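You operate a simulated robot arm through the tools that you are given. There is no shell and no other tool.

Carry out the task below with a simulated two-armed robot. There is one attempt and no reset: what you move stays moved.

Task
Set the winder to 40 mm width and 3.0 mm step, push the red slider down and zero the count.

It is judged by the outcome, as a careful person would: the job done as asked, and still so three seconds after it is handed in. It fails if anything else is knocked over, pushed out of place, dropped, spilled or broken.

Robot
Two 7-joint arms with fingered hands on one trunk that stands fixed in place. Base frame: the origin is at the foot of the trunk, x ahead of it, y to its left, z up. Units: m, rad, N and s.
The left shoulder is at [0.05, 0.214, 0.869], the right one opposite. With the tool pointing down near the work surface each hand reaches from about 0.4 to 0.9 m from the base axis, measured 20 degrees to its own side. Payload 3 kg a hand.
Tool frame (each hand has its own): the origin (TCP) lies between the finger pads and is the grasp point; the fingertips stand 0.026 m ahead of it; z points along the fingers, y is the line along which they close. Largest opening 0.132 m; the body of the gripper starts 0.073 m behind the TCP. The gripper is a hand of 3 fingers: y runs from the thumb to the fingers, the wrist lies at [0, 0, -0.229] in the tool frame.
Orientation is that of the tool frame in the base frame, as a unit quaternion [x, y, z, w]. With the fingers straight down and closing along the base's y, the tool's x points along the base's -x, its y along +y and its z along -z.

Tools
- The arms move only by the tool jog_arm. It takes "left_moves", "right_moves" or both (then of equal length, played together; a hand with none holds still); each is one flat list of numbers, 6 for each row, row after row: the shift along the tool's x, y, z in mm, then the turn, a rotation vector about the tool's x, y, z in rad. In form: [dx, dy, dz, ax, ay, az, dx, dy, dz, ax, ay, az, ...]. A call has 1 to 20 rows; each row is the pose to reach, as a shift and turn from the pose commanded when the call began, along the tool's axes at that moment. Rows are played at 5 a second. More than 0.05 m and 0.15 rad between two rows, and nothing of the call is played. A pose out of reach is approached as far as the arm can. The call stops where the force on the tool passes 90 N (or 10 N more than at its start, if that is more) or the arm is blocked; 0.2 s more then pass. In this call time passes only in rows, and 0.2 s behind the last. The reply holds the time, the measured pose of the TCP, the force on the tool along the base axes, the opening and the grip force, in the units named above and with some noise, with the torque about the TCP (base axes, N m) and any sound that the robot's microphone picked up.
- Cameras (640 x 400 px; columns grow to the right, rows downward): "scene" is now at [0.0331, -0.0238, 1.5019]; the picture's right is [-0.27, -0.96, 0.00], its down [-0.61, 0.17, -0.78] and it looks along [0.75, -0.21, -0.63] (base axes); focal length 338 px, centre (320, 200). "left" rides on the left gripper at [-0.062, 0.003, -0.092] in its tool frame; the picture's right is [-0.05, -1.00, 0.00], its down [0.83, -0.04, -0.56] and it looks along [0.55, -0.03, 0.83] (tool axes); focal length 230 px, centre (320, 200). "right" rides on the right gripper at [0.062, 0.003, -0.092] in its tool frame; the picture's right is [-0.05, 1.00, 0.00], its down [-0.83, -0.04, -0.56] and it looks along [-0.55, -0.03, 0.83] (tool axes); focal length 230 px, centre (320, 200). There is no depth. A picture from a camera that has moved, and an enlarged one, comes with that camera's place and axes in the base frame and with its lens.
- camera(camera): a new picture of that camera. It takes no simulated time.
- move_fingers(finger1, finger2, thumb_bend, hand): sets how far each is bent, from 0 (flat) to 1 (curled in); at 0.3 the hand is open as for a grip, at 0.7 the pads meet at the TCP. One left out holds its place. A second passes; each finger stops where it meets its share of the squeeze, and holds until it gets a number again. It is the only way to open and close the hand. It gives what a move gives, with no picture; readings hold the bend of each and the force on the fingers (four entries, about 0 where the hand has none), thumb and palm.
- turn_head(pan, tilt): turns the head with the scene camera to pan (to the left, within 1.501 rad either way) and tilt (down, from -0.506 to 1.204), counted from straight ahead of the robot. It gives what a move gives.
- enlarge(camera, box): a new picture of the part [left, top, right, bottom] of that camera's present view, enlarged. It takes no simulated time.
- job_done(): hands the job in; it is judged then, once.

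Places have to be worked out from the pictures, the camera data and where the tool is seen. Open the grippers and draw the arms clear of the work before you hand the job in, unless the task says otherwise.

The tools are called after "Call:" as name(argument=value, ...) on one line, values as JSON. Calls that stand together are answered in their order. jog_arm: Moves the arms, as the interface text tells. Its arguments: {"type":"object","properties":{"left_moves":{"type":"array"},"right_moves":{"type":"array"}},"required":[]} The other tools are called the same way: move_fingers (finger1, finger2, thumb_bend, hand) moves the fingers one by one; turn_head (pan, tilt) turns the head that bears the scene camera; camera (camera) takes a picture; enlarge (camera, box) takes an enlarged picture of a part of a camera's view; job_done () hands the job in.

At the start:

```text
time_s: 0.0
left_tcp_pos: [0.5319, 0.0394, 1.1516]
left_ee_rot: [0.18, 0.984, 0.001, 0.0]
left_contact_force: [-1.3, -0.1, 0.6]
left_wrist_torque: [-0.01, 0.03, 0.0]
left_opening: 0.1318
left_gripper_force: 0.1
left_shape: jaw
left_bend: [0.3, 0.3, 0.3]
left_finger forces: [0.1, 0.1, 0.0, 0.0, 0.0, 0.0]
right_tcp_pos: [0.3517, -0.4009, 1.2224]
right_ee_rot: [0.18, 0.984, 0.0, 0.0]
right_contact_force: [0.8, 1.0, -0.7]
right_wrist_torque: [0.01, -0.04, -0.04]
right_opening: 0.1321
right_gripper_force: 0.1
right_shape: jaw
right_bend: [0.3, 0.3, 0.3]
right_finger forces: [0.0, 0.0, 0.0, 0.1, 0.0, 0.0]
head pan, tilt: [-0.276, 0.682]
```

scene: 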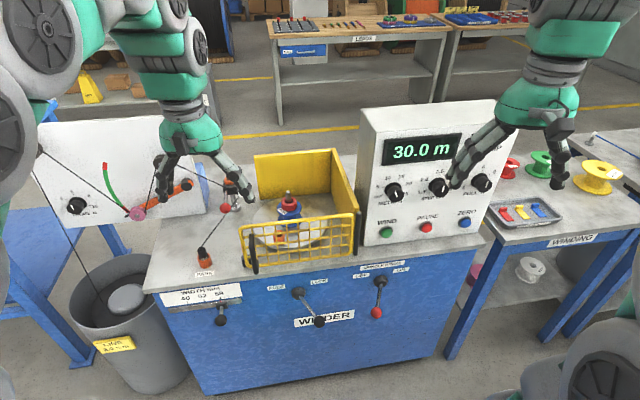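
right: 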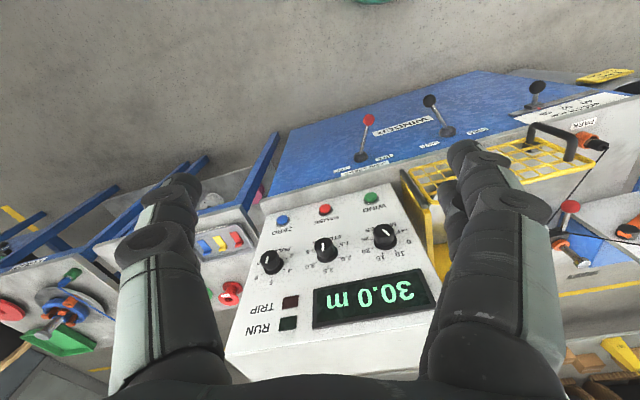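
left: 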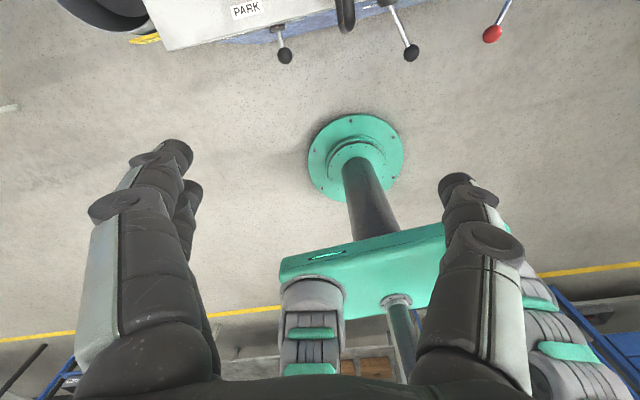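

I'll look closely at the machine's front and its panel before moving anything.

Call:
enlarge(camera="scene", box=[140, 240, 440, 380])

Call:
enlarge(camera="scene", box=[350, 95, 510, 255])

Call:
enlarge(camera="right", box=[220, 170, 450, 370])

Call:
enlarge(camera="scene", box=[30, 110, 370, 300])

```text
2.13 times, centred on (290, 310) of scene
camera zoom: at [0.0331, -0.0238, 1.5019], right [-0.27, -0.96, 0.0], down [-0.61, 0.17, -0.78], along [0.75, -0.21, -0.63], focal length 722 px, centre (384, -35)
```

zoom: 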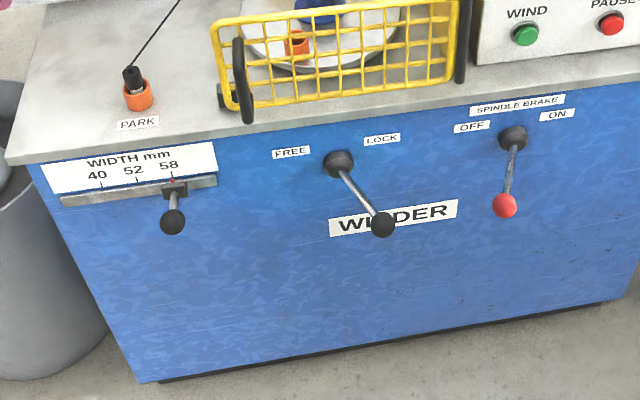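

```text
2.50 times, centred on (430, 175) of scene
camera zoom: at [0.0331, -0.0238, 1.5019], right [-0.27, -0.96, 0.0], down [-0.61, 0.17, -0.78], along [0.75, -0.21, -0.63], focal length 846 px, centre (45, 262)
```

zoom: 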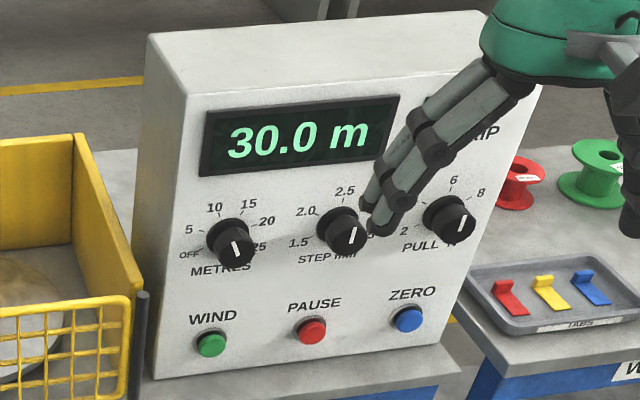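

```text
2.00 times, centred on (335, 270) of right
camera zoom: at [0.2963, -0.3762, 1.3136], right [0.4, 0.92, 0.0], down [0.76, -0.33, 0.56], along [0.51, -0.22, -0.83], focal length 460 px, centre (290, 60)
```

zoom: 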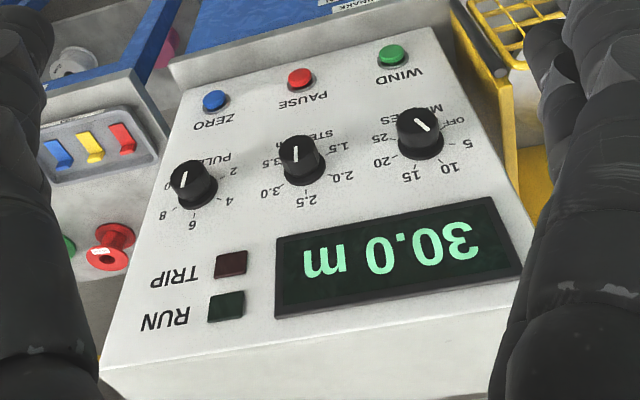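

```text
1.88 times, centred on (200, 205) of scene
camera zoom: at [0.0331, -0.0238, 1.5019], right [-0.27, -0.96, 0.0], down [-0.61, 0.17, -0.78], along [0.75, -0.21, -0.63], focal length 637 px, centre (546, 191)
```

zoom: 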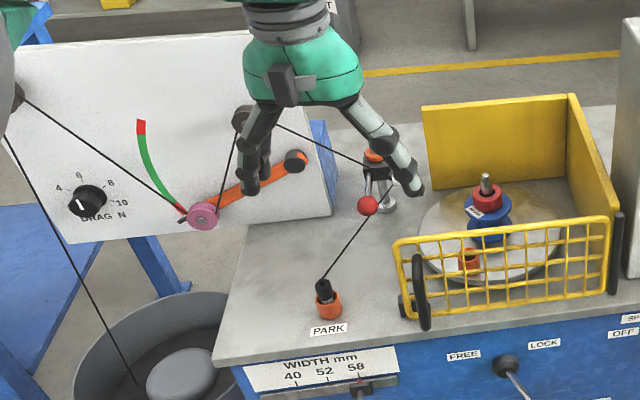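

Levers, width slider (at 58), knobs and buttons are identified. STEP seems to be set near 3.5. I still need to see the STEP scale and find the "red slider", so I'll swing both hands up, clear of the work, and use their cameras.

Call:
jog_arm(right_moves=[0, -6, 8, 0, -0.1, 0, 0, -12, 16, 0, -0.2, 0, 0, -18, 24, 0, -0.3, 0, 0, -24, 32, 0, -0.4, 0, 0, -30, 40, 0, -0.5, 0, 0, -36, 48, 0, -0.6, 0, 0, -42, 56, 0, -0.7, 0, 0, -48, 64, 0, -0.8, 0, 0, -54, 70, 0, -0.85, 0, 0, -60, 70, 0, -0.9, 0], left_moves=[8, 0, 0, 0, -0.13, 0, 16, 0, 0, 0, -0.26, 0, 24, 0, 0, 0, -0.39, 0, 32, 0, 0, 0, -0.52, 0, 40, 0, 0, 0, -0.65, 0, 48, 0, 0, 0, -0.78, 0, 56, 0, 0, 0, -0.91, 0, 64, 0, 0, 0, -1.04, 0, 72, 0, 0, 0, -1.17, 0, 80, 0, 0, 0, -1.3, 0])

Call:
camera(camera="right")

Call:
camera(camera="left")

Call:
camera(camera="scene")

```text
time_s: 2.2
left_tcp_pos: [0.5179, 0.0483, 1.2415]
left_ee_rot: [0.143, 0.786, -0.108, 0.592]
left_contact_force: [0.5, -0.2, 0.7]
left_wrist_torque: [-0.01, 0.03, -0.04]
left_opening: 0.132
left_gripper_force: 0.0
left_shape: jaw
left_bend: [0.3, 0.3, 0.3]
left_finger forces: [0.0, 0.0, 0.0, 0.1, 0.0, 0.1]
left hand out of reach, approached as far as the arm can: row 8, 9, 10
right_tcp_pos: [0.3327, -0.4504, 1.152]
right_ee_rot: [0.163, 0.896, -0.074, 0.405]
right_contact_force: [0.2, 0.5, -0.5]
right_wrist_torque: [-0.01, -0.03, 0.01]
right_opening: 0.132
right_gripper_force: 0.0
right_shape: jaw
right_bend: [0.3, 0.3, 0.3]
right_finger forces: [0.0, 0.0, 0.1, 0.1, 0.0, 0.0]
right hand out of reach, approached as far as the arm can: row 10
head pan, tilt: [-0.276, 0.682]
```

```text
taken
camera right: at [0.2322, -0.4095, 1.1663], right [0.38, 0.92, 0.04], down [0.11, -0.09, 0.99], along [0.92, -0.38, -0.13], focal length 230 px, centre (320, 200)
```

right: 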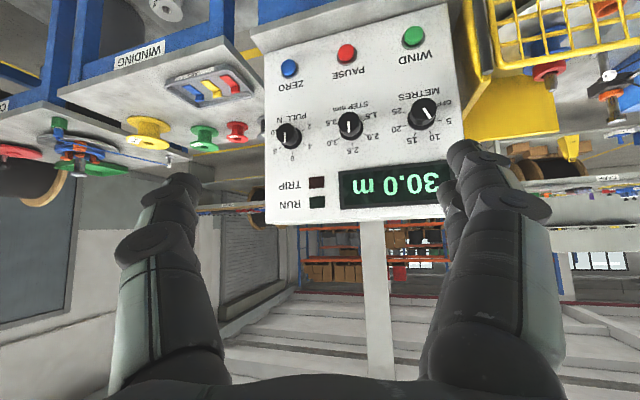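

```text
taken
camera left: at [0.4504, 0.077, 1.3243], right [-0.34, -0.94, 0.05], down [-0.73, 0.23, -0.65], along [0.59, -0.26, -0.76], focal length 230 px, centre (320, 200)
```

left: 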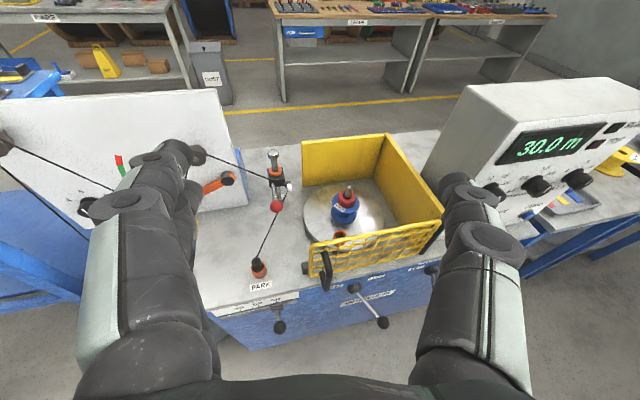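

```text
taken
```

scene: 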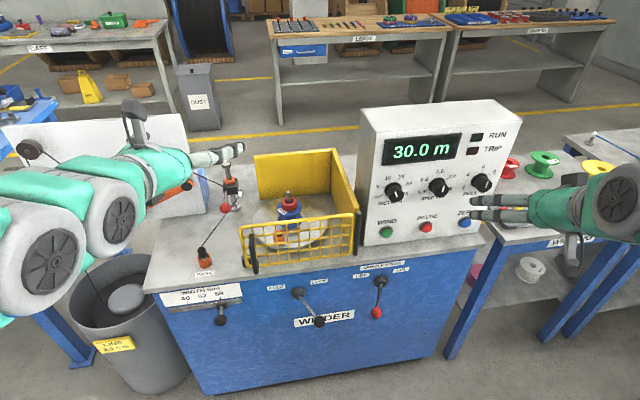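

Call:
enlarge(camera="left", box=[230, 130, 450, 270])

Call:
enlarge(camera="scene", box=[240, 170, 360, 270])

Call:
enlarge(camera="scene", box=[370, 150, 510, 240])

Call:
enlarge(camera="right", box=[260, 30, 460, 170])

Call:
enlarge(camera="scene", box=[180, 140, 260, 280])

```text
2.86 times, centred on (340, 200) of left
camera zoom: at [0.4504, 0.077, 1.3243], right [-0.34, -0.94, 0.05], down [-0.73, 0.23, -0.65], along [0.59, -0.26, -0.76], focal length 657 px, centre (263, 200)
```

zoom: 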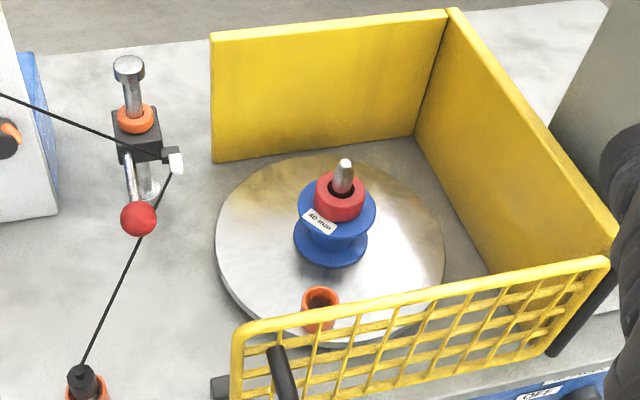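

```text
4.00 times, centred on (300, 220) of scene
camera zoom: at [0.0331, -0.0238, 1.5019], right [-0.27, -0.96, 0.0], down [-0.61, 0.17, -0.78], along [0.75, -0.21, -0.63], focal length 1354 px, centre (400, 120)
```

zoom: 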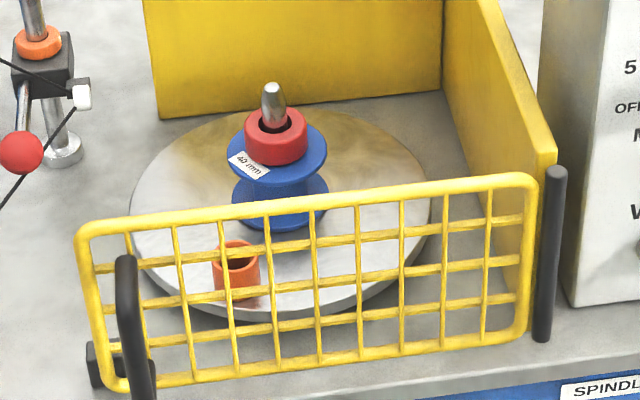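

```text
4.44 times, centred on (440, 195) of scene
camera zoom: at [0.0331, -0.0238, 1.5019], right [-0.27, -0.96, 0.0], down [-0.61, 0.17, -0.78], along [0.75, -0.21, -0.63], focal length 1504 px, centre (-213, 222)
```

zoom: 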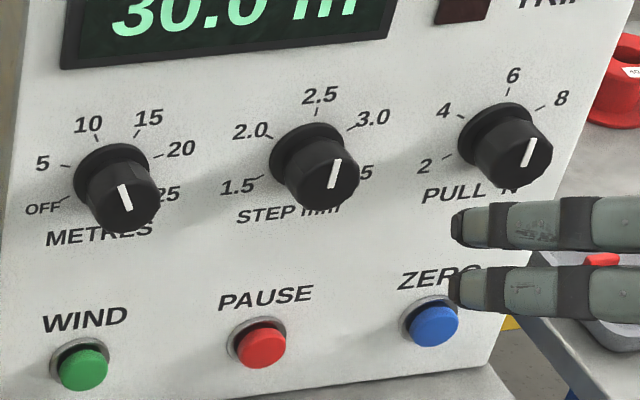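

```text
2.86 times, centred on (360, 100) of right
camera zoom: at [0.2322, -0.4095, 1.1663], right [0.38, 0.92, 0.04], down [0.11, -0.09, 0.99], along [0.92, -0.38, -0.13], focal length 657 px, centre (206, 486)
```

zoom: 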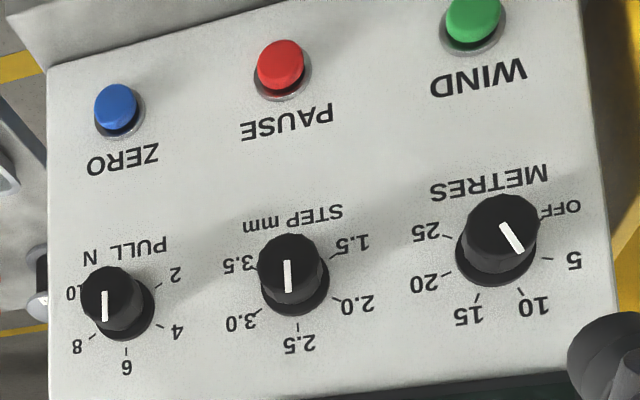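

```text
2.86 times, centred on (220, 210) of scene
camera zoom: at [0.0331, -0.0238, 1.5019], right [-0.27, -0.96, 0.0], down [-0.61, 0.17, -0.78], along [0.75, -0.21, -0.63], focal length 967 px, centre (606, 171)
```

zoom: 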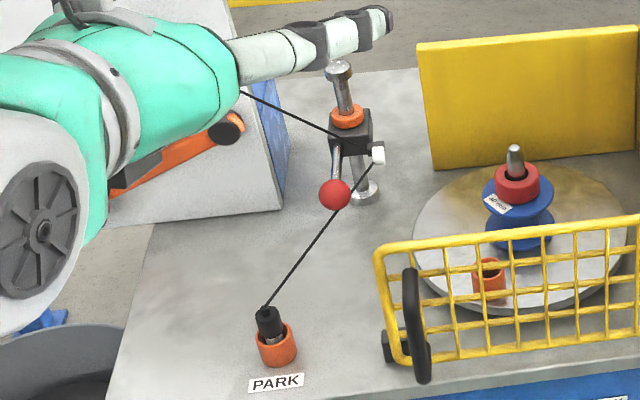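

The red-knobbed carriage on the upright post, with its ball near (0.79, 0.04, 0.895), is the red slider. STEP points at 2.5, so it needs one mark clockwise. I'll bring the right hand level in front of the STEP knob at about (0.593, -0.499, 0.986), stopping 10 cm short.

Call:
jog_arm(right_moves=[2.4, 2.4, 29, -0.031, -0.089, -0.012, 4.8, 4.8, 57, -0.062, -0.179, -0.023, 7, 7, 86, -0.094, -0.268, -0.035, 9.5, 9.5, 115, -0.125, -0.357, -0.047, 12, 12, 144, -0.156, -0.447, -0.059, 14, 14, 172, -0.187, -0.536, -0.07, 17, 17, 201, -0.218, -0.626, -0.082, 19, 19, 230, -0.25, -0.715, -0.094])

Call:
camera(camera="right")

Call:
camera(camera="scene")

```text
time_s: 4.0
left_tcp_pos: [0.5181, 0.0488, 1.2405]
left_ee_rot: [0.144, 0.786, -0.108, 0.591]
left_contact_force: [-0.3, 0.3, 0.1]
left_wrist_torque: [-0.02, 0.0, -0.01]
left_opening: 0.132
left_gripper_force: 0.0
left_shape: jaw
left_bend: [0.3, 0.3, 0.3]
left_finger forces: [0.1, 0.1, 0.1, 0.0, 0.0, 0.0]
right_tcp_pos: [0.5093, -0.5316, 1.1265]
right_ee_rot: [0.066, 0.794, -0.054, 0.601]
right_contact_force: [0.1, 0.1, 0.7]
right_wrist_torque: [0.04, 0.0, 0.0]
right_opening: 0.1319
right_gripper_force: 0.1
right_shape: jaw
right_bend: [0.3, 0.3, 0.3]
right_finger forces: [0.1, 0.1, 0.1, 0.0, 0.0, 0.1]
right hand out of reach, approached as far as the arm can: row 1, 2, 3, 4, 5, 6, 7, 8
head pan, tilt: [-0.276, 0.682]
```

```text
taken
camera right: at [0.4071, -0.5122, 1.0927], right [0.18, 0.98, 0.04], down [-0.31, 0.01, 0.95], along [0.93, -0.18, 0.31], focal length 230 px, centre (320, 200)
```

right: 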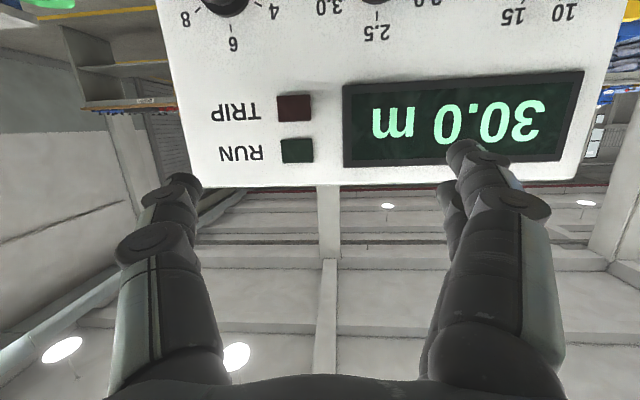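

```text
taken
```

scene: 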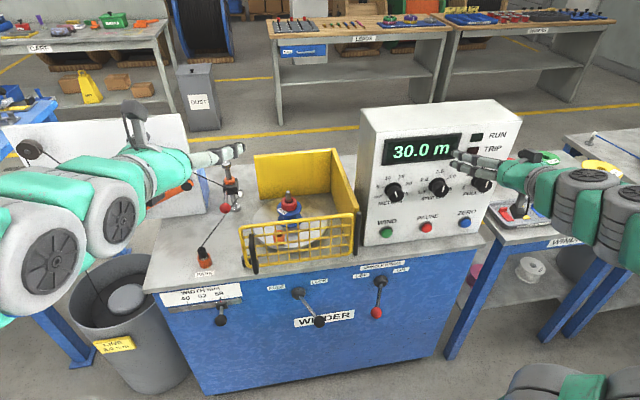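

The hand stopped short: TCP at (0.51, -0.53, 1.13), pitched about 15° below level, with the arm near a limit. I'll send a zero move to learn which pose the moves are measured from.

Call:
jog_arm(right_moves=[0, 0, 0, 0, 0, 0])

```text
time_s: 4.4
left_tcp_pos: [0.5183, 0.05, 1.2406]
left_ee_rot: [0.144, 0.786, -0.109, 0.591]
left_contact_force: [0.6, 0.1, -0.1]
left_wrist_torque: [-0.01, 0.01, 0.03]
left_opening: 0.132
left_gripper_force: 0.1
left_shape: jaw
left_bend: [0.3, 0.3, 0.3]
left_finger forces: [0.0, 0.1, 0.0, 0.1, 0.0, 0.0]
right_tcp_pos: [0.5095, -0.5323, 1.1261]
right_ee_rot: [0.064, 0.795, -0.052, 0.601]
right_contact_force: [-0.4, -0.5, -0.3]
right_wrist_torque: [0.0, 0.01, 0.02]
right_opening: 0.1322
right_gripper_force: 0.1
right_shape: jaw
right_bend: [0.3, 0.3, 0.3]
right_finger forces: [0.0, 0.1, 0.1, 0.1, 0.0, 0.1]
head pan, tilt: [-0.276, 0.682]
```

Moves count from the reached pose. I'll lower the hand in the same orientation to knob height and see whether the arm allows it.

Call:
jog_arm(right_moves=[29, 6, 12, 0, 0, 0, 58, 12, 24, 0, 0, 0, 87, 18, 36, 0, 0, 0, 116, 23, 46, 0, 0, 0])

```text
time_s: 5.4
left_tcp_pos: [0.517, 0.0498, 1.2404]
left_ee_rot: [0.143, 0.786, -0.107, 0.592]
left_contact_force: [0.1, 0.0, 0.4]
left_wrist_torque: [0.0, 0.0, 0.03]
left_opening: 0.1318
left_gripper_force: 0.1
left_shape: jaw
left_bend: [0.3, 0.3, 0.3]
left_finger forces: [0.0, 0.1, 0.0, 0.1, 0.0, 0.1]
right_tcp_pos: [0.5446, -0.5366, 1.052]
right_ee_rot: [0.064, 0.816, -0.06, 0.571]
right_contact_force: [-0.7, -0.1, 0.6]
right_wrist_torque: [-0.02, -0.04, 0.0]
right_opening: 0.1321
right_gripper_force: 0.0
right_shape: jaw
right_bend: [0.3, 0.3, 0.3]
right_finger forces: [0.1, 0.1, 0.1, 0.1, 0.0, 0.1]
right hand out of reach, approached as far as the arm can: row 1, 2, 3, 4
head pan, tilt: [-0.276, 0.682]
```

The arm can't fold closer than about 0.48 m from shoulder to wrist, so I'll pitch the hand 25° down. It goes to a hover above the STEP knob, so the fingers can straddle the knob from above.

Call:
jog_arm(right_moves=[-11, 11, 3, -0.045, 0.017, -0.083, -22, 22, 6, -0.09, 0.034, -0.166, -34, 33, 10, -0.136, 0.051, -0.249, -45, 44, 13, -0.181, 0.068, -0.332])

Call:
camera(camera="right")

Call:
camera(camera="scene")

```text
time_s: 6.4
left_tcp_pos: [0.517, 0.0491, 1.2393]
left_ee_rot: [0.144, 0.786, -0.109, 0.591]
left_contact_force: [-0.1, 0.4, 0.5]
left_wrist_torque: [0.0, 0.0, 0.05]
left_opening: 0.1319
left_gripper_force: 0.1
left_shape: jaw
left_bend: [0.3, 0.3, 0.3]
left_finger forces: [0.0, 0.0, 0.0, 0.0, 0.0, 0.1]
right_tcp_pos: [0.5796, -0.497, 1.0881]
right_ee_rot: [-0.122, 0.837, -0.077, 0.528]
right_contact_force: [-0.5, 0.4, 0.2]
right_wrist_torque: [0.02, 0.02, -0.01]
right_opening: 0.132
right_gripper_force: 0.2
right_shape: jaw
right_bend: [0.3, 0.3, 0.3]
right_finger forces: [0.0, 0.0, 0.1, 0.0, 0.1, 0.1]
head pan, tilt: [-0.276, 0.682]
```

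```text
taken
camera right: at [0.4708, -0.512, 1.0732], right [-0.1, 0.97, -0.21], down [-0.15, 0.19, 0.97], along [0.98, 0.13, 0.13], focal length 230 px, centre (320, 200)
```

right: 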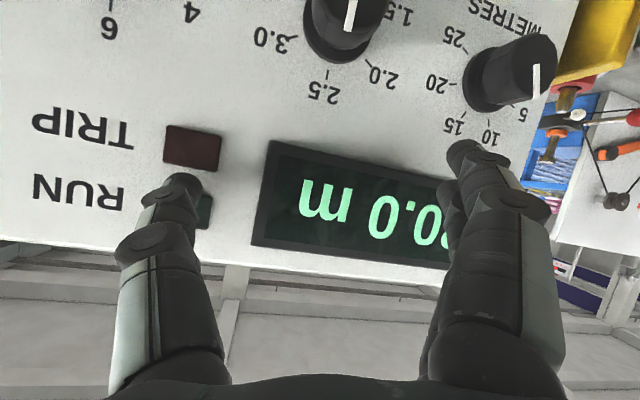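

```text
taken
```

scene: 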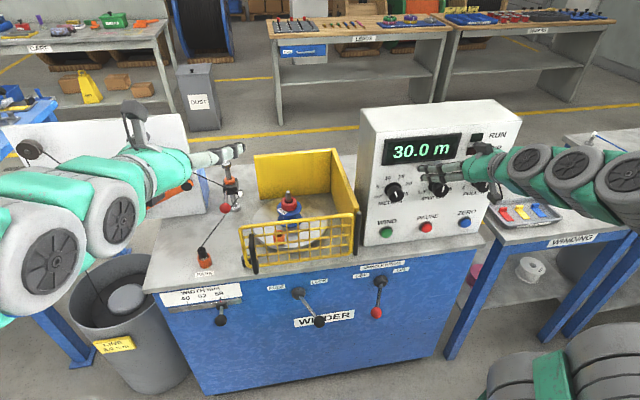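

The hover pose was reached, above the knob. I'll narrow the fingers to about 8 cm so they clear the neighbouring knobs.

Call:
move_fingers(hand="right", finger1=0.43, finger2=0.43, thumb_bend=0.43)

Call:
camera(camera="right")

Call:
enlarge(camera="scene", box=[370, 120, 530, 220])

```text
time_s: 7.4
left_tcp_pos: [0.517, 0.0486, 1.2398]
left_ee_rot: [0.143, 0.786, -0.108, 0.592]
left_contact_force: [0.3, -0.5, -0.1]
left_wrist_torque: [-0.02, 0.01, 0.0]
left_opening: 0.132
left_gripper_force: 0.0
left_shape: jaw
left_bend: [0.3, 0.3, 0.3]
left_finger forces: [0.1, 0.0, 0.1, 0.1, 0.0, 0.0]
right_tcp_pos: [0.5798, -0.4976, 1.088]
right_ee_rot: [-0.121, 0.837, -0.077, 0.528]
right_contact_force: [-0.5, -0.1, 0.2]
right_wrist_torque: [-0.01, -0.05, -0.04]
right_opening: 0.0917
right_gripper_force: 0.1
right_shape: fingers
right_bend: [0.43, 0.43, 0.43]
right_finger forces: [0.0, 0.0, 0.0, 0.0, 0.0, 0.0]
head pan, tilt: [-0.276, 0.682]
```

```text
taken
camera right: at [0.4707, -0.5121, 1.0732], right [-0.1, 0.97, -0.21], down [-0.15, 0.19, 0.97], along [0.98, 0.13, 0.13], focal length 230 px, centre (320, 200)
```

right: 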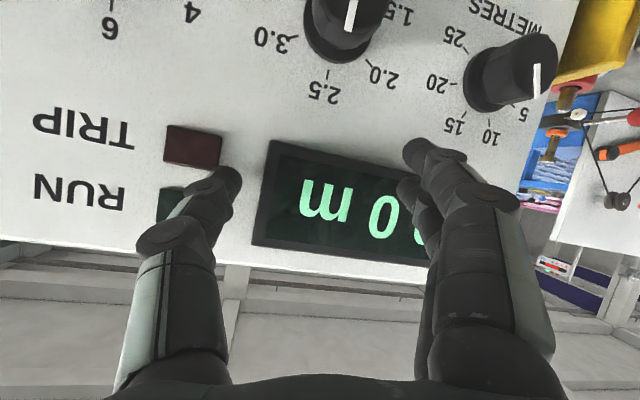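

```text
4.00 times, centred on (450, 170) of scene
camera zoom: at [0.0331, -0.0238, 1.5019], right [-0.27, -0.96, 0.0], down [-0.61, 0.17, -0.78], along [0.75, -0.21, -0.63], focal length 1354 px, centre (-200, 320)
```

zoom: 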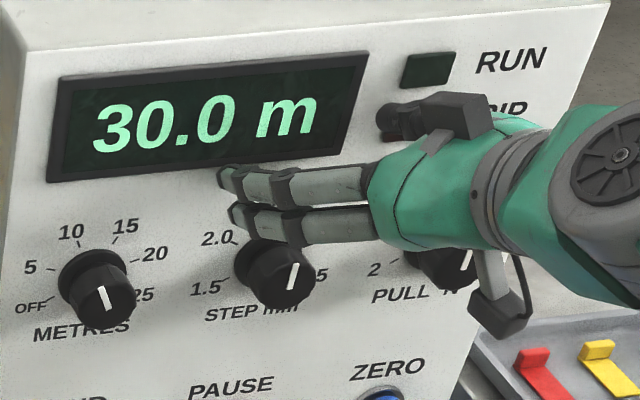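

The fingers are narrowed to 9 cm and nothing has been touched. I'll descend halfway and check that the knob sits between fingers and thumb.

Call:
jog_arm(right_moves=[20, 5, 12, 0, 0, 0, 40, 11, 24, 0, 0, 0])

Call:
camera(camera="right")

Call:
enlarge(camera="scene", box=[370, 120, 530, 220])

```text
time_s: 8.0
left_tcp_pos: [0.5178, 0.0483, 1.2408]
left_ee_rot: [0.144, 0.786, -0.109, 0.591]
left_contact_force: [0.9, -0.1, -0.2]
left_wrist_torque: [-0.01, 0.01, -0.04]
left_opening: 0.1317
left_gripper_force: 0.0
left_shape: jaw
left_bend: [0.3, 0.3, 0.3]
left_finger forces: [0.1, 0.0, 0.0, 0.1, 0.0, 0.0]
right_tcp_pos: [0.5831, -0.4978, 1.0392]
right_ee_rot: [-0.122, 0.837, -0.076, 0.529]
right_contact_force: [-16.5, 2.7, 3.6]
right_wrist_torque: [-0.28, -0.25, -0.82]
right_opening: 0.093
right_gripper_force: 8.1
right_shape: fingers
right_bend: [0.43, 0.43, 0.43]
right_finger forces: [0.0, 0.0, 0.0, 0.0, 16.5, 0.0]
head pan, tilt: [-0.276, 0.682]
```

```text
taken
camera right: at [0.4744, -0.5127, 1.0247], right [-0.1, 0.97, -0.21], down [-0.15, 0.19, 0.97], along [0.98, 0.13, 0.13], focal length 230 px, centre (320, 200)
```

right: 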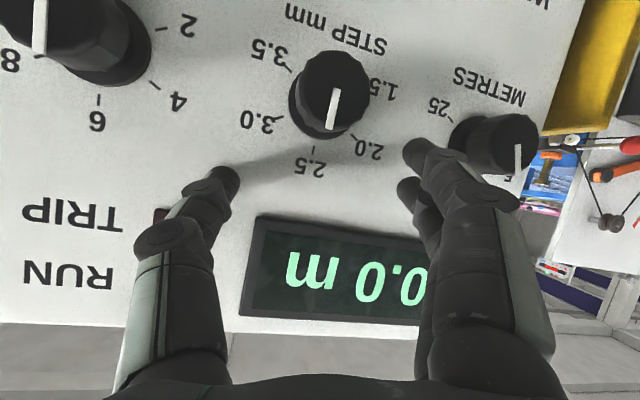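

```text
4.00 times, centred on (450, 170) of scene
camera zoom: at [0.0327, -0.0237, 1.5019], right [-0.27, -0.96, 0.0], down [-0.61, 0.17, -0.78], along [0.75, -0.21, -0.63], focal length 1354 px, centre (-200, 320)
```

zoom: 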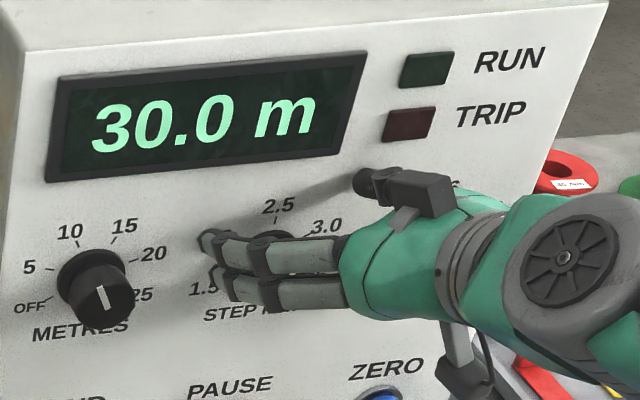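

The thumb tip touched the panel at about 16 N, so the panel face is nearer than I took it to be. I'll back off 12 mm, pitch slightly more and finish the descent to knob height.

Call:
jog_arm(right_moves=[5, 1.5, -10.8, 0, 0, 0, 18.8, 5.6, -3.9, -0.008, 0.026, 0, 32.7, 9.8, 3, -0.016, 0.052, 0, 46.5, 13.9, 9.9, -0.023, 0.077, 0])

Call:
camera(camera="right")

Call:
enlarge(camera="scene", box=[370, 120, 530, 220])

```text
time_s: 9.0
left_tcp_pos: [0.5173, 0.0494, 1.2405]
left_ee_rot: [0.143, 0.786, -0.108, 0.591]
left_contact_force: [-0.4, 0.1, -0.6]
left_wrist_torque: [-0.03, -0.01, 0.03]
left_opening: 0.1319
left_gripper_force: 0.1
left_shape: jaw
left_bend: [0.3, 0.3, 0.3]
left_finger forces: [0.0, 0.0, 0.0, 0.1, 0.0, 0.0]
right_tcp_pos: [0.5732, -0.498, 0.9904]
right_ee_rot: [-0.125, 0.857, -0.07, 0.495]
right_contact_force: [-0.1, -0.4, 0.1]
right_wrist_torque: [0.01, 0.0, 0.0]
right_opening: 0.0921
right_gripper_force: 0.1
right_shape: fingers
right_bend: [0.43, 0.43, 0.43]
right_finger forces: [0.1, 0.0, 0.1, 0.0, 0.0, 0.1]
head pan, tilt: [-0.276, 0.682]
```

```text
taken
camera right: at [0.463, -0.5126, 0.9849], right [-0.12, 0.97, -0.2], down [-0.08, 0.19, 0.98], along [0.99, 0.13, 0.05], focal length 230 px, centre (320, 200)
```

right: 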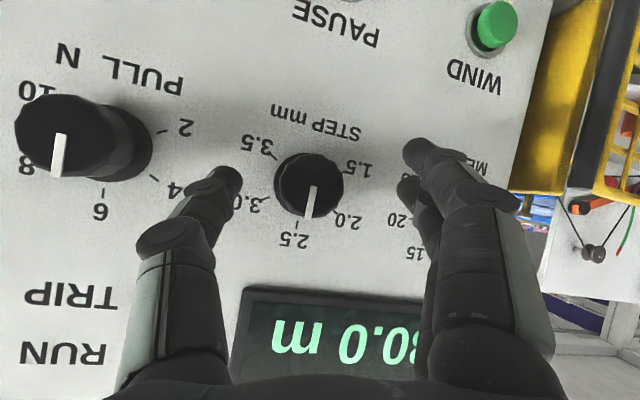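

```text
4.00 times, centred on (450, 170) of scene
camera zoom: at [0.0331, -0.0238, 1.5019], right [-0.27, -0.96, 0.0], down [-0.61, 0.17, -0.78], along [0.75, -0.21, -0.63], focal length 1354 px, centre (-200, 320)
```

zoom: 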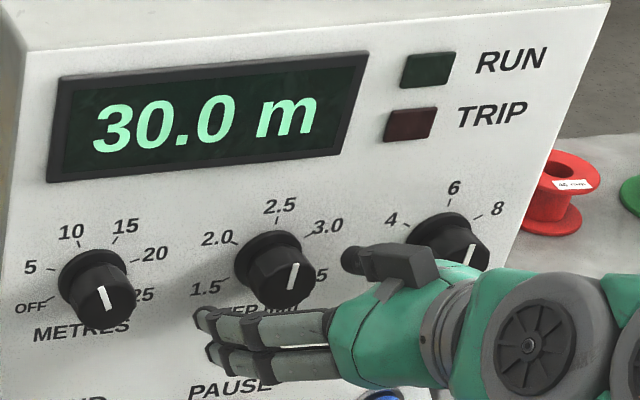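

The hand now straddles the STEP knob, with the knob about 5 mm toward the thumb side. I'll shift 5 mm that way before closing.

Call:
jog_arm(right_moves=[-1, -5, 2, 0, 0, 0])

Call:
move_fingers(hand="right", finger1=0.66, finger2=0.66, thumb_bend=0.66)

Call:
camera(camera="right")

```text
time_s: 9.4
left_tcp_pos: [0.5174, 0.05, 1.2405]
left_ee_rot: [0.143, 0.786, -0.107, 0.592]
left_contact_force: [-0.3, 0.2, 0.4]
left_wrist_torque: [-0.03, 0.0, -0.03]
left_opening: 0.1321
left_gripper_force: 0.2
left_shape: jaw
left_bend: [0.3, 0.3, 0.3]
left_finger forces: [0.1, 0.0, 0.0, 0.0, 0.0, 0.1]
right_tcp_pos: [0.5757, -0.5022, 0.9932]
right_ee_rot: [-0.125, 0.857, -0.071, 0.495]
right_contact_force: [0.4, -0.6, 0.5]
right_wrist_torque: [0.02, -0.03, -0.02]
right_opening: 0.0922
right_gripper_force: 0.1
right_shape: fingers
right_bend: [0.43, 0.43, 0.43]
right_finger forces: [0.0, 0.0, 0.0, 0.1, 0.1, 0.0]
head pan, tilt: [-0.276, 0.682]
```

```text
time_s: 10.4
left_tcp_pos: [0.5179, 0.0487, 1.2408]
left_ee_rot: [0.144, 0.786, -0.108, 0.591]
left_contact_force: [0.1, -1.4, 0.6]
left_wrist_torque: [0.01, -0.01, 0.02]
left_opening: 0.1319
left_gripper_force: 0.1
left_shape: jaw
left_bend: [0.3, 0.3, 0.3]
left_finger forces: [0.1, 0.0, 0.1, 0.0, 0.0, 0.0]
right_tcp_pos: [0.5744, -0.5029, 0.9921]
right_ee_rot: [-0.125, 0.858, -0.071, 0.494]
right_contact_force: [2.4, -2.0, -1.0]
right_wrist_torque: [0.0, 0.02, 0.01]
right_opening: 0.0262
right_gripper_force: 5.7
right_shape: fingers
right_bend: [0.65, 0.6, 0.63]
right_finger forces: [0.5, 5.0, 0.0, 0.0, 5.9, 0.0]
head pan, tilt: [-0.276, 0.682]
```

```text
taken
camera right: at [0.466, -0.5172, 0.9867], right [-0.12, 0.97, -0.2], down [-0.08, 0.19, 0.98], along [0.99, 0.13, 0.05], focal length 230 px, centre (320, 200)
```

right: 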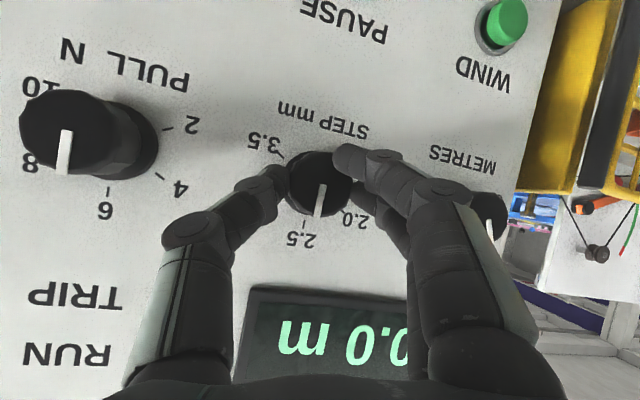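

Thumb and finger 2 hold the knob at about 5 N, and finger 1 touches lightly. I'll squeeze a little more.

Call:
move_fingers(hand="right", finger1=0.76, finger2=0.74, thumb_bend=0.74)

Call:
enlarge(camera="right", box=[220, 90, 420, 260])

```text
time_s: 11.4
left_tcp_pos: [0.5176, 0.0491, 1.241]
left_ee_rot: [0.144, 0.786, -0.109, 0.591]
left_contact_force: [0.5, -0.8, -0.1]
left_wrist_torque: [0.0, -0.02, -0.01]
left_opening: 0.1319
left_gripper_force: 0.2
left_shape: jaw
left_bend: [0.3, 0.3, 0.3]
left_finger forces: [0.0, 0.1, 0.0, 0.1, 0.1, 0.0]
right_tcp_pos: [0.5751, -0.5017, 0.9924]
right_ee_rot: [-0.125, 0.857, -0.071, 0.494]
right_contact_force: [8.6, -3.2, -6.7]
right_wrist_torque: [-0.06, 0.03, -0.09]
right_opening: 0.0252
right_gripper_force: 17.4
right_shape: fingers
right_bend: [0.67, 0.6, 0.65]
right_finger forces: [8.1, 9.0, 0.1, 0.1, 16.7, 0.1]
head pan, tilt: [-0.276, 0.682]
```

```text
2.35 times, centred on (320, 175) of right
camera zoom: at [0.4661, -0.5173, 0.9865], right [-0.12, 0.97, -0.2], down [-0.08, 0.19, 0.98], along [0.99, 0.13, 0.05], focal length 541 px, centre (320, 259)
```

zoom: 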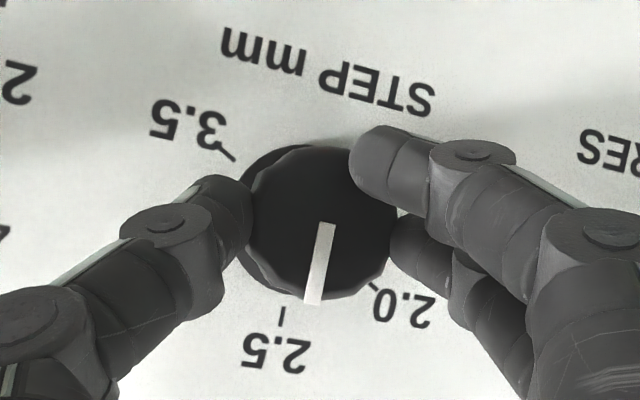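

The three-point grip on the knob is firm at 17 N. I'll rotate clockwise about the knob's axis, first about 0.55 rad, and check that it follows.

Call:
jog_arm(right_moves=[0.2, -0.4, 0.1, -0.042, -0.024, 0.1, 0.4, -0.8, 0.1, -0.084, -0.048, 0.2, 0.6, -1.2, 0.2, -0.126, -0.073, 0.3, 0.8, -1.6, 0.3, -0.169, -0.097, 0.4, 1.0, -2.0, 0.3, -0.211, -0.122, 0.5])

Call:
enlarge(camera="right", box=[220, 90, 420, 260])

Call:
enlarge(camera="scene", box=[370, 120, 530, 220])

```text
time_s: 12.6
left_tcp_pos: [0.5179, 0.0493, 1.2408]
left_ee_rot: [0.145, 0.786, -0.109, 0.592]
left_contact_force: [0.2, 0.5, 0.2]
left_wrist_torque: [-0.01, -0.02, 0.01]
left_opening: 0.132
left_gripper_force: 0.0
left_shape: jaw
left_bend: [0.3, 0.3, 0.3]
left_finger forces: [0.1, 0.0, 0.0, 0.0, 0.0, 0.0]
right_tcp_pos: [0.5735, -0.5056, 1.0049]
right_ee_rot: [0.038, 0.836, 0.15, 0.526]
right_contact_force: [3.7, -15.9, 2.4]
right_wrist_torque: [-0.35, -0.06, -0.3]
right_opening: 0.0129
right_gripper_force: 10.7
right_shape: fingers
right_bend: [0.73, 0.68, 0.65]
right_finger forces: [0.0, 3.1, 0.1, 0.0, 18.0, 0.1]
right hand out of reach, approached as far as the arm can: row 4, 5
head pan, tilt: [-0.276, 0.682]
```

```text
2.35 times, centred on (320, 175) of right
camera zoom: at [0.4648, -0.5095, 0.9886], right [-0.07, 0.94, 0.33], down [-0.12, -0.34, 0.93], along [0.99, 0.02, 0.14], focal length 541 px, centre (320, 259)
```

zoom: 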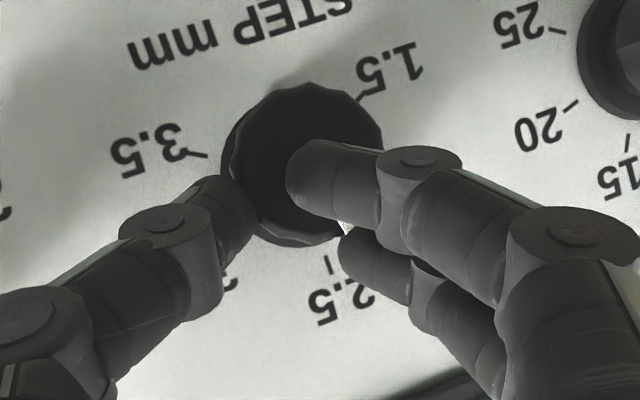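

```text
4.00 times, centred on (450, 170) of scene
camera zoom: at [0.0331, -0.0241, 1.5019], right [-0.27, -0.96, 0.0], down [-0.61, 0.17, -0.78], along [0.75, -0.21, -0.63], focal length 1354 px, centre (-200, 320)
```

zoom: 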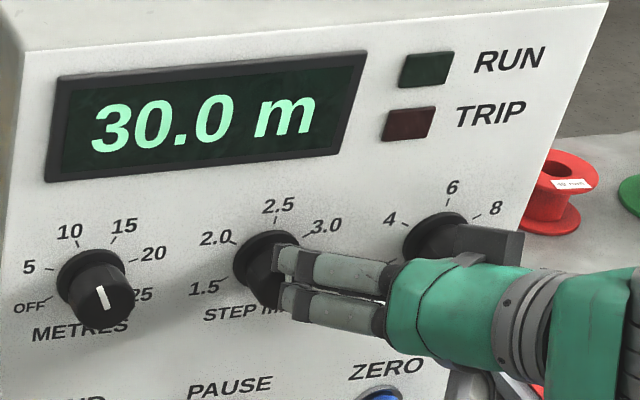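

The arm ran into a limit partway and the grip slid off the knob top. I'll open the fingers, without moving the arm, and see where the pointer is now.

Call:
move_fingers(hand="right", finger1=0.43, finger2=0.43, thumb_bend=0.43)

Call:
enlarge(camera="right", box=[220, 90, 420, 260])

```text
time_s: 13.6
left_tcp_pos: [0.5173, 0.049, 1.2399]
left_ee_rot: [0.144, 0.786, -0.108, 0.591]
left_contact_force: [-0.1, -0.5, 0.4]
left_wrist_torque: [-0.02, -0.01, 0.0]
left_opening: 0.1319
left_gripper_force: 0.1
left_shape: jaw
left_bend: [0.3, 0.3, 0.3]
left_finger forces: [0.0, 0.0, 0.0, 0.0, 0.0, 0.0]
right_tcp_pos: [0.5732, -0.5051, 1.0037]
right_ee_rot: [0.037, 0.837, 0.15, 0.526]
right_contact_force: [0.6, -0.5, -0.8]
right_wrist_torque: [0.0, -0.04, 0.02]
right_opening: 0.0907
right_gripper_force: 0.1
right_shape: fingers
right_bend: [0.43, 0.43, 0.43]
right_finger forces: [0.0, 0.1, 0.1, 0.1, 0.0, 0.0]
head pan, tilt: [-0.276, 0.682]
```

```text
2.35 times, centred on (320, 175) of right
camera zoom: at [0.4655, -0.5078, 0.9884], right [-0.07, 0.94, 0.33], down [-0.12, -0.34, 0.93], along [0.99, 0.03, 0.14], focal length 541 px, centre (320, 259)
```

zoom: 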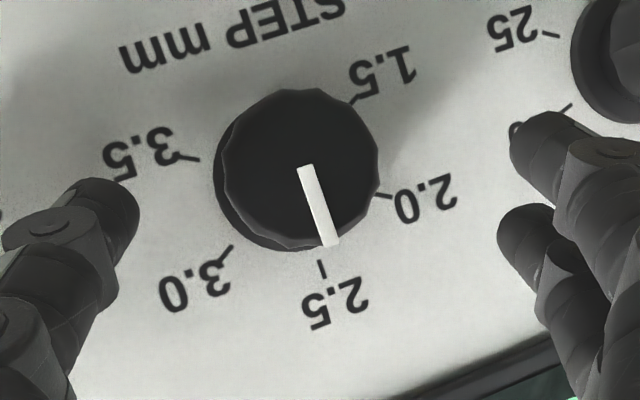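

The pointer is still at 2.5, so the knob didn't turn; the marks are about 52° apart. More negative hand roll reached well, so I'll wind the open hand back about 70° around the knob, staying clear of it. Then I'll turn from there.

Call:
jog_arm(right_moves=[1, 0, 0.5, 0.047, 0.026, -0.107, 2, 0, 1, 0.095, 0.051, -0.215, 3, 0, 1.5, 0.142, 0.077, -0.322, 4, 0, 2, 0.19, 0.102, -0.43, 5, 0, 2.6, 0.237, 0.128, -0.537, 6, 0, 3, 0.284, 0.153, -0.644, 7, 0, 3.7, 0.332, 0.179, -0.752, 8, 0, 4.2, 0.379, 0.204, -0.859, 9, 0, 4.8, 0.427, 0.23, -0.967, 10.8, -0.5, 5.3, 0.474, 0.255, -1.074])

Call:
camera(camera="right")

Call:
camera(camera="scene")

```text
time_s: 15.8
left_tcp_pos: [0.5178, 0.0486, 1.2391]
left_ee_rot: [0.144, 0.787, -0.108, 0.59]
left_contact_force: [-0.5, 0.2, 0.8]
left_wrist_torque: [-0.02, 0.0, -0.01]
left_opening: 0.1317
left_gripper_force: 0.1
left_shape: jaw
left_bend: [0.3, 0.3, 0.3]
left_finger forces: [0.1, 0.0, 0.0, 0.0, 0.0, 0.0]
right_tcp_pos: [0.58, -0.5035, 0.9965]
right_ee_rot: [-0.279, 0.808, -0.309, 0.417]
right_contact_force: [0.6, -0.4, 1.1]
right_wrist_torque: [0.02, 0.05, 0.03]
right_opening: 0.0912
right_gripper_force: 0.0
right_shape: fingers
right_bend: [0.43, 0.43, 0.43]
right_finger forces: [0.1, 0.0, 0.0, 0.0, 0.0, 0.0]
right hand out of reach, approached as far as the arm can: row 10
head pan, tilt: [-0.276, 0.682]
```

```text
taken
camera right: at [0.4711, -0.5217, 1.0057], right [-0.17, 0.69, -0.7], down [-0.05, 0.71, 0.7], along [0.98, 0.15, -0.08], focal length 230 px, centre (320, 200)
```

right: 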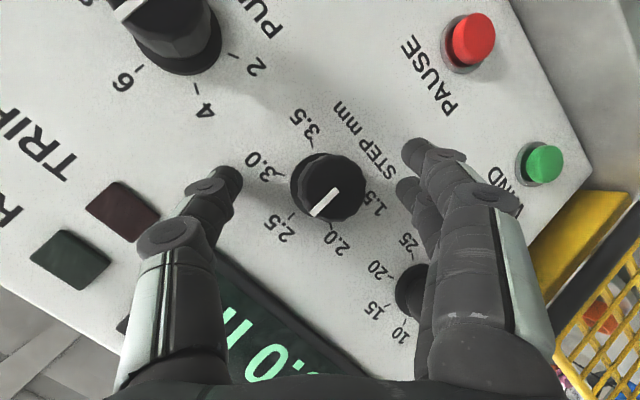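

```text
taken
```

scene: 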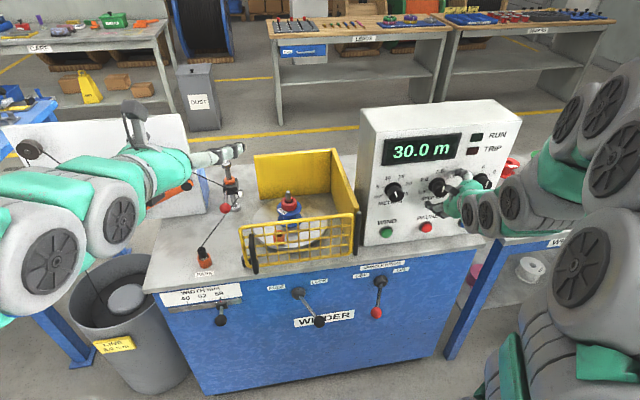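

The hand is rolled to −47° around the knob. In the wrist view the knob sits 7 mm toward the fingers. I'll centre on it and grip again.

Call:
jog_arm(right_moves=[2.5, 7, 3, 0, 0, 0])

Call:
move_fingers(hand="right", finger1=0.76, finger2=0.76, thumb_bend=0.76)

Call:
camera(camera="right")

```text
time_s: 16.2
left_tcp_pos: [0.5167, 0.0472, 1.2413]
left_ee_rot: [0.145, 0.786, -0.109, 0.591]
left_contact_force: [-0.2, -0.3, 0.2]
left_wrist_torque: [-0.02, -0.03, 0.03]
left_opening: 0.1319
left_gripper_force: 0.1
left_shape: jaw
left_bend: [0.3, 0.3, 0.3]
left_finger forces: [0.1, 0.0, 0.0, 0.0, 0.1, 0.0]
right_tcp_pos: [0.5795, -0.5071, 0.9906]
right_ee_rot: [-0.29, 0.804, -0.325, 0.405]
right_contact_force: [-58.6, 13.1, 9.6]
right_wrist_torque: [-0.88, -2.42, -2.01]
right_opening: 0.0923
right_gripper_force: 30.0
right_shape: fingers
right_bend: [0.43, 0.43, 0.45]
right_finger forces: [0.0, 0.0, 0.0, 0.1, 59.3, 0.0]
right hand out of reach, approached as far as the arm can: row 1
head pan, tilt: [-0.276, 0.682]
```

```text
time_s: 17.2
left_tcp_pos: [0.5182, 0.0508, 1.2397]
left_ee_rot: [0.142, 0.786, -0.107, 0.592]
left_contact_force: [-0.1, -0.4, -0.8]
left_wrist_torque: [0.02, 0.02, 0.0]
left_opening: 0.132
left_gripper_force: 0.0
left_shape: jaw
left_bend: [0.3, 0.3, 0.3]
left_finger forces: [0.0, 0.0, 0.0, 0.1, 0.0, 0.1]
right_tcp_pos: [0.5845, -0.5057, 0.9902]
right_ee_rot: [-0.291, 0.803, -0.325, 0.406]
right_contact_force: [12.9, -7.3, -9.9]
right_wrist_torque: [-0.12, -0.02, -0.05]
right_opening: 0.0204
right_gripper_force: 16.9
right_shape: fingers
right_bend: [0.69, 0.59, 0.66]
right_finger forces: [9.1, 10.2, 0.0, 0.1, 13.2, 0.0]
head pan, tilt: [-0.276, 0.682]
```

```text
taken
camera right: at [0.4762, -0.5232, 1.0014], right [-0.18, 0.66, -0.73], down [-0.04, 0.74, 0.67], along [0.98, 0.15, -0.1], focal length 230 px, centre (320, 200)
```

right: 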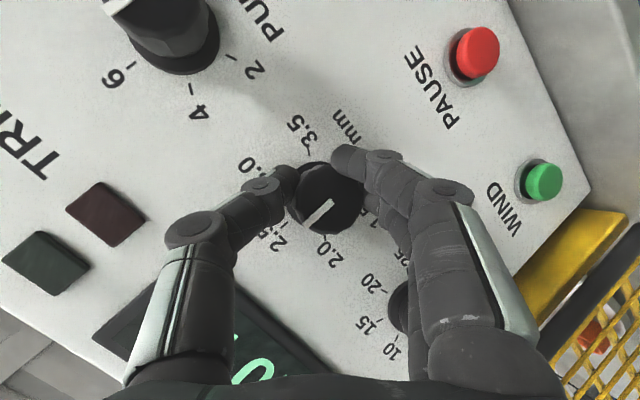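

All three digits now hold the knob, with about 10, 9 and 13 N. I'll turn 0.96 rad clockwise about the knob axis.

Call:
jog_arm(right_moves=[0.3, 0.4, 0.3, -0.046, -0.024, 0.108, 0.6, 0.8, 0.6, -0.093, -0.049, 0.216, 1, 1.1, 0.9, -0.139, -0.073, 0.324, 1.3, 1.5, 1.1, -0.186, -0.097, 0.432, 1.6, 1.9, 1.4, -0.232, -0.122, 0.539, 1.9, 2.2, 1.7, -0.279, -0.146, 0.647, 2.3, 2.6, 2, -0.325, -0.171, 0.755, 2.6, 3, 2.3, -0.372, -0.195, 0.863])

Call:
camera(camera="right")

```text
time_s: 19.0
left_tcp_pos: [0.5167, 0.0502, 1.2409]
left_ee_rot: [0.143, 0.786, -0.108, 0.591]
left_contact_force: [0.4, -0.9, -0.4]
left_wrist_torque: [0.01, 0.01, -0.03]
left_opening: 0.132
left_gripper_force: 0.1
left_shape: jaw
left_bend: [0.3, 0.3, 0.3]
left_finger forces: [0.1, 0.0, 0.1, 0.0, 0.1, 0.0]
right_tcp_pos: [0.5822, -0.5082, 0.9814]
right_ee_rot: [-0.048, 0.86, 0.018, 0.508]
right_contact_force: [8.9, 2.8, -1.3]
right_wrist_torque: [-0.02, -0.08, 0.0]
right_opening: 0.018
right_gripper_force: 15.4
right_shape: fingers
right_bend: [0.7, 0.58, 0.68]
right_finger forces: [6.8, 11.5, 0.1, 0.0, 11.8, 0.0]
right hand out of reach, approached as far as the arm can: row 8
head pan, tilt: [-0.276, 0.682]
```

```text
taken
camera right: at [0.473, -0.5158, 0.9727], right [-0.08, 1.0, 0.03], down [-0.08, -0.03, 1.0], along [0.99, 0.07, 0.08], focal length 230 px, centre (320, 200)
```

right: 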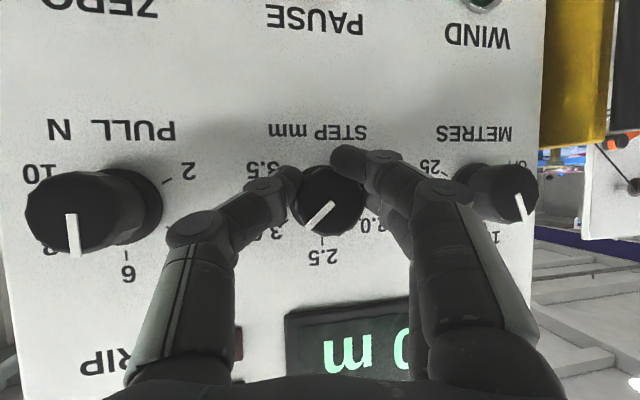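

The knob turned with the hand. I'll zoom in on where the pointer is relative to 3.0.

Call:
enlarge(camera="right", box=[250, 130, 410, 270])

Call:
enlarge(camera="scene", box=[400, 150, 500, 220])

```text
2.86 times, centred on (330, 200) of right
camera zoom: at [0.473, -0.5158, 0.9727], right [-0.08, 1.0, 0.03], down [-0.08, -0.03, 1.0], along [0.99, 0.07, 0.08], focal length 657 px, centre (291, 200)
```

zoom: 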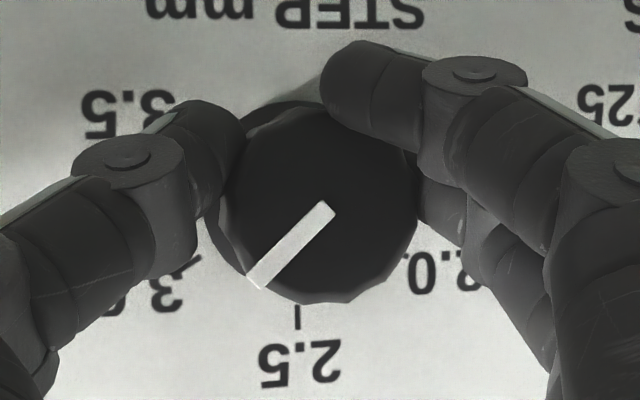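

```text
5.71 times, centred on (450, 185) of scene
camera zoom: at [0.0333, -0.0237, 1.5019], right [-0.27, -0.96, 0.0], down [-0.61, 0.17, -0.78], along [0.75, -0.21, -0.63], focal length 1934 px, centre (-423, 286)
```

zoom: 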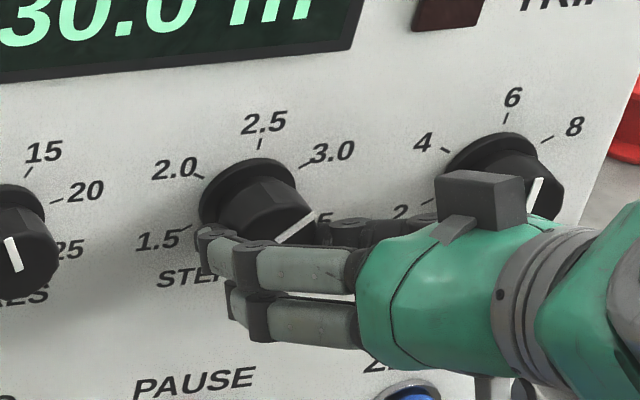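

The pointer is about 45° past 2.5 and 3.0 is at about 53°. I'll add a small 0.15 rad turn, then open the fingers and check where it settles.

Call:
jog_arm(right_moves=[0, 0, 0, -0.03, -0.015, 0.067, 0, 0, 0, -0.06, -0.03, 0.134])

Call:
enlarge(camera="right", box=[250, 130, 410, 270])

```text
time_s: 19.6
left_tcp_pos: [0.5178, 0.0486, 1.2404]
left_ee_rot: [0.144, 0.786, -0.108, 0.591]
left_contact_force: [0.0, 0.6, -0.2]
left_wrist_torque: [-0.01, 0.0, -0.01]
left_opening: 0.1318
left_gripper_force: 0.0
left_shape: jaw
left_bend: [0.3, 0.3, 0.3]
left_finger forces: [0.0, 0.1, 0.0, 0.0, 0.0, 0.1]
right_tcp_pos: [0.5809, -0.5086, 0.9794]
right_ee_rot: [-0.006, 0.853, 0.078, 0.516]
right_contact_force: [3.3, 7.1, -15.9]
right_wrist_torque: [-0.18, 0.3, 0.08]
right_opening: 0.0135
right_gripper_force: 16.7
right_shape: fingers
right_bend: [0.71, 0.57, 0.68]
right_finger forces: [9.6, 11.9, 0.0, 0.1, 12.1, 0.0]
head pan, tilt: [-0.276, 0.682]
```

```text
2.86 times, centred on (330, 200) of right
camera zoom: at [0.4721, -0.5137, 0.9685], right [-0.07, 0.98, 0.17], down [-0.09, -0.18, 0.98], along [0.99, 0.05, 0.1], focal length 657 px, centre (291, 200)
```

zoom: 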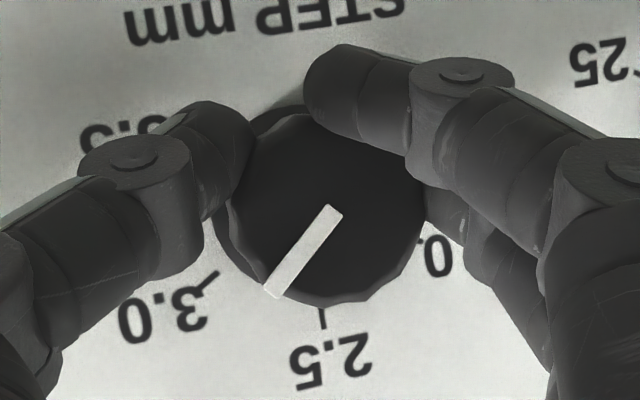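

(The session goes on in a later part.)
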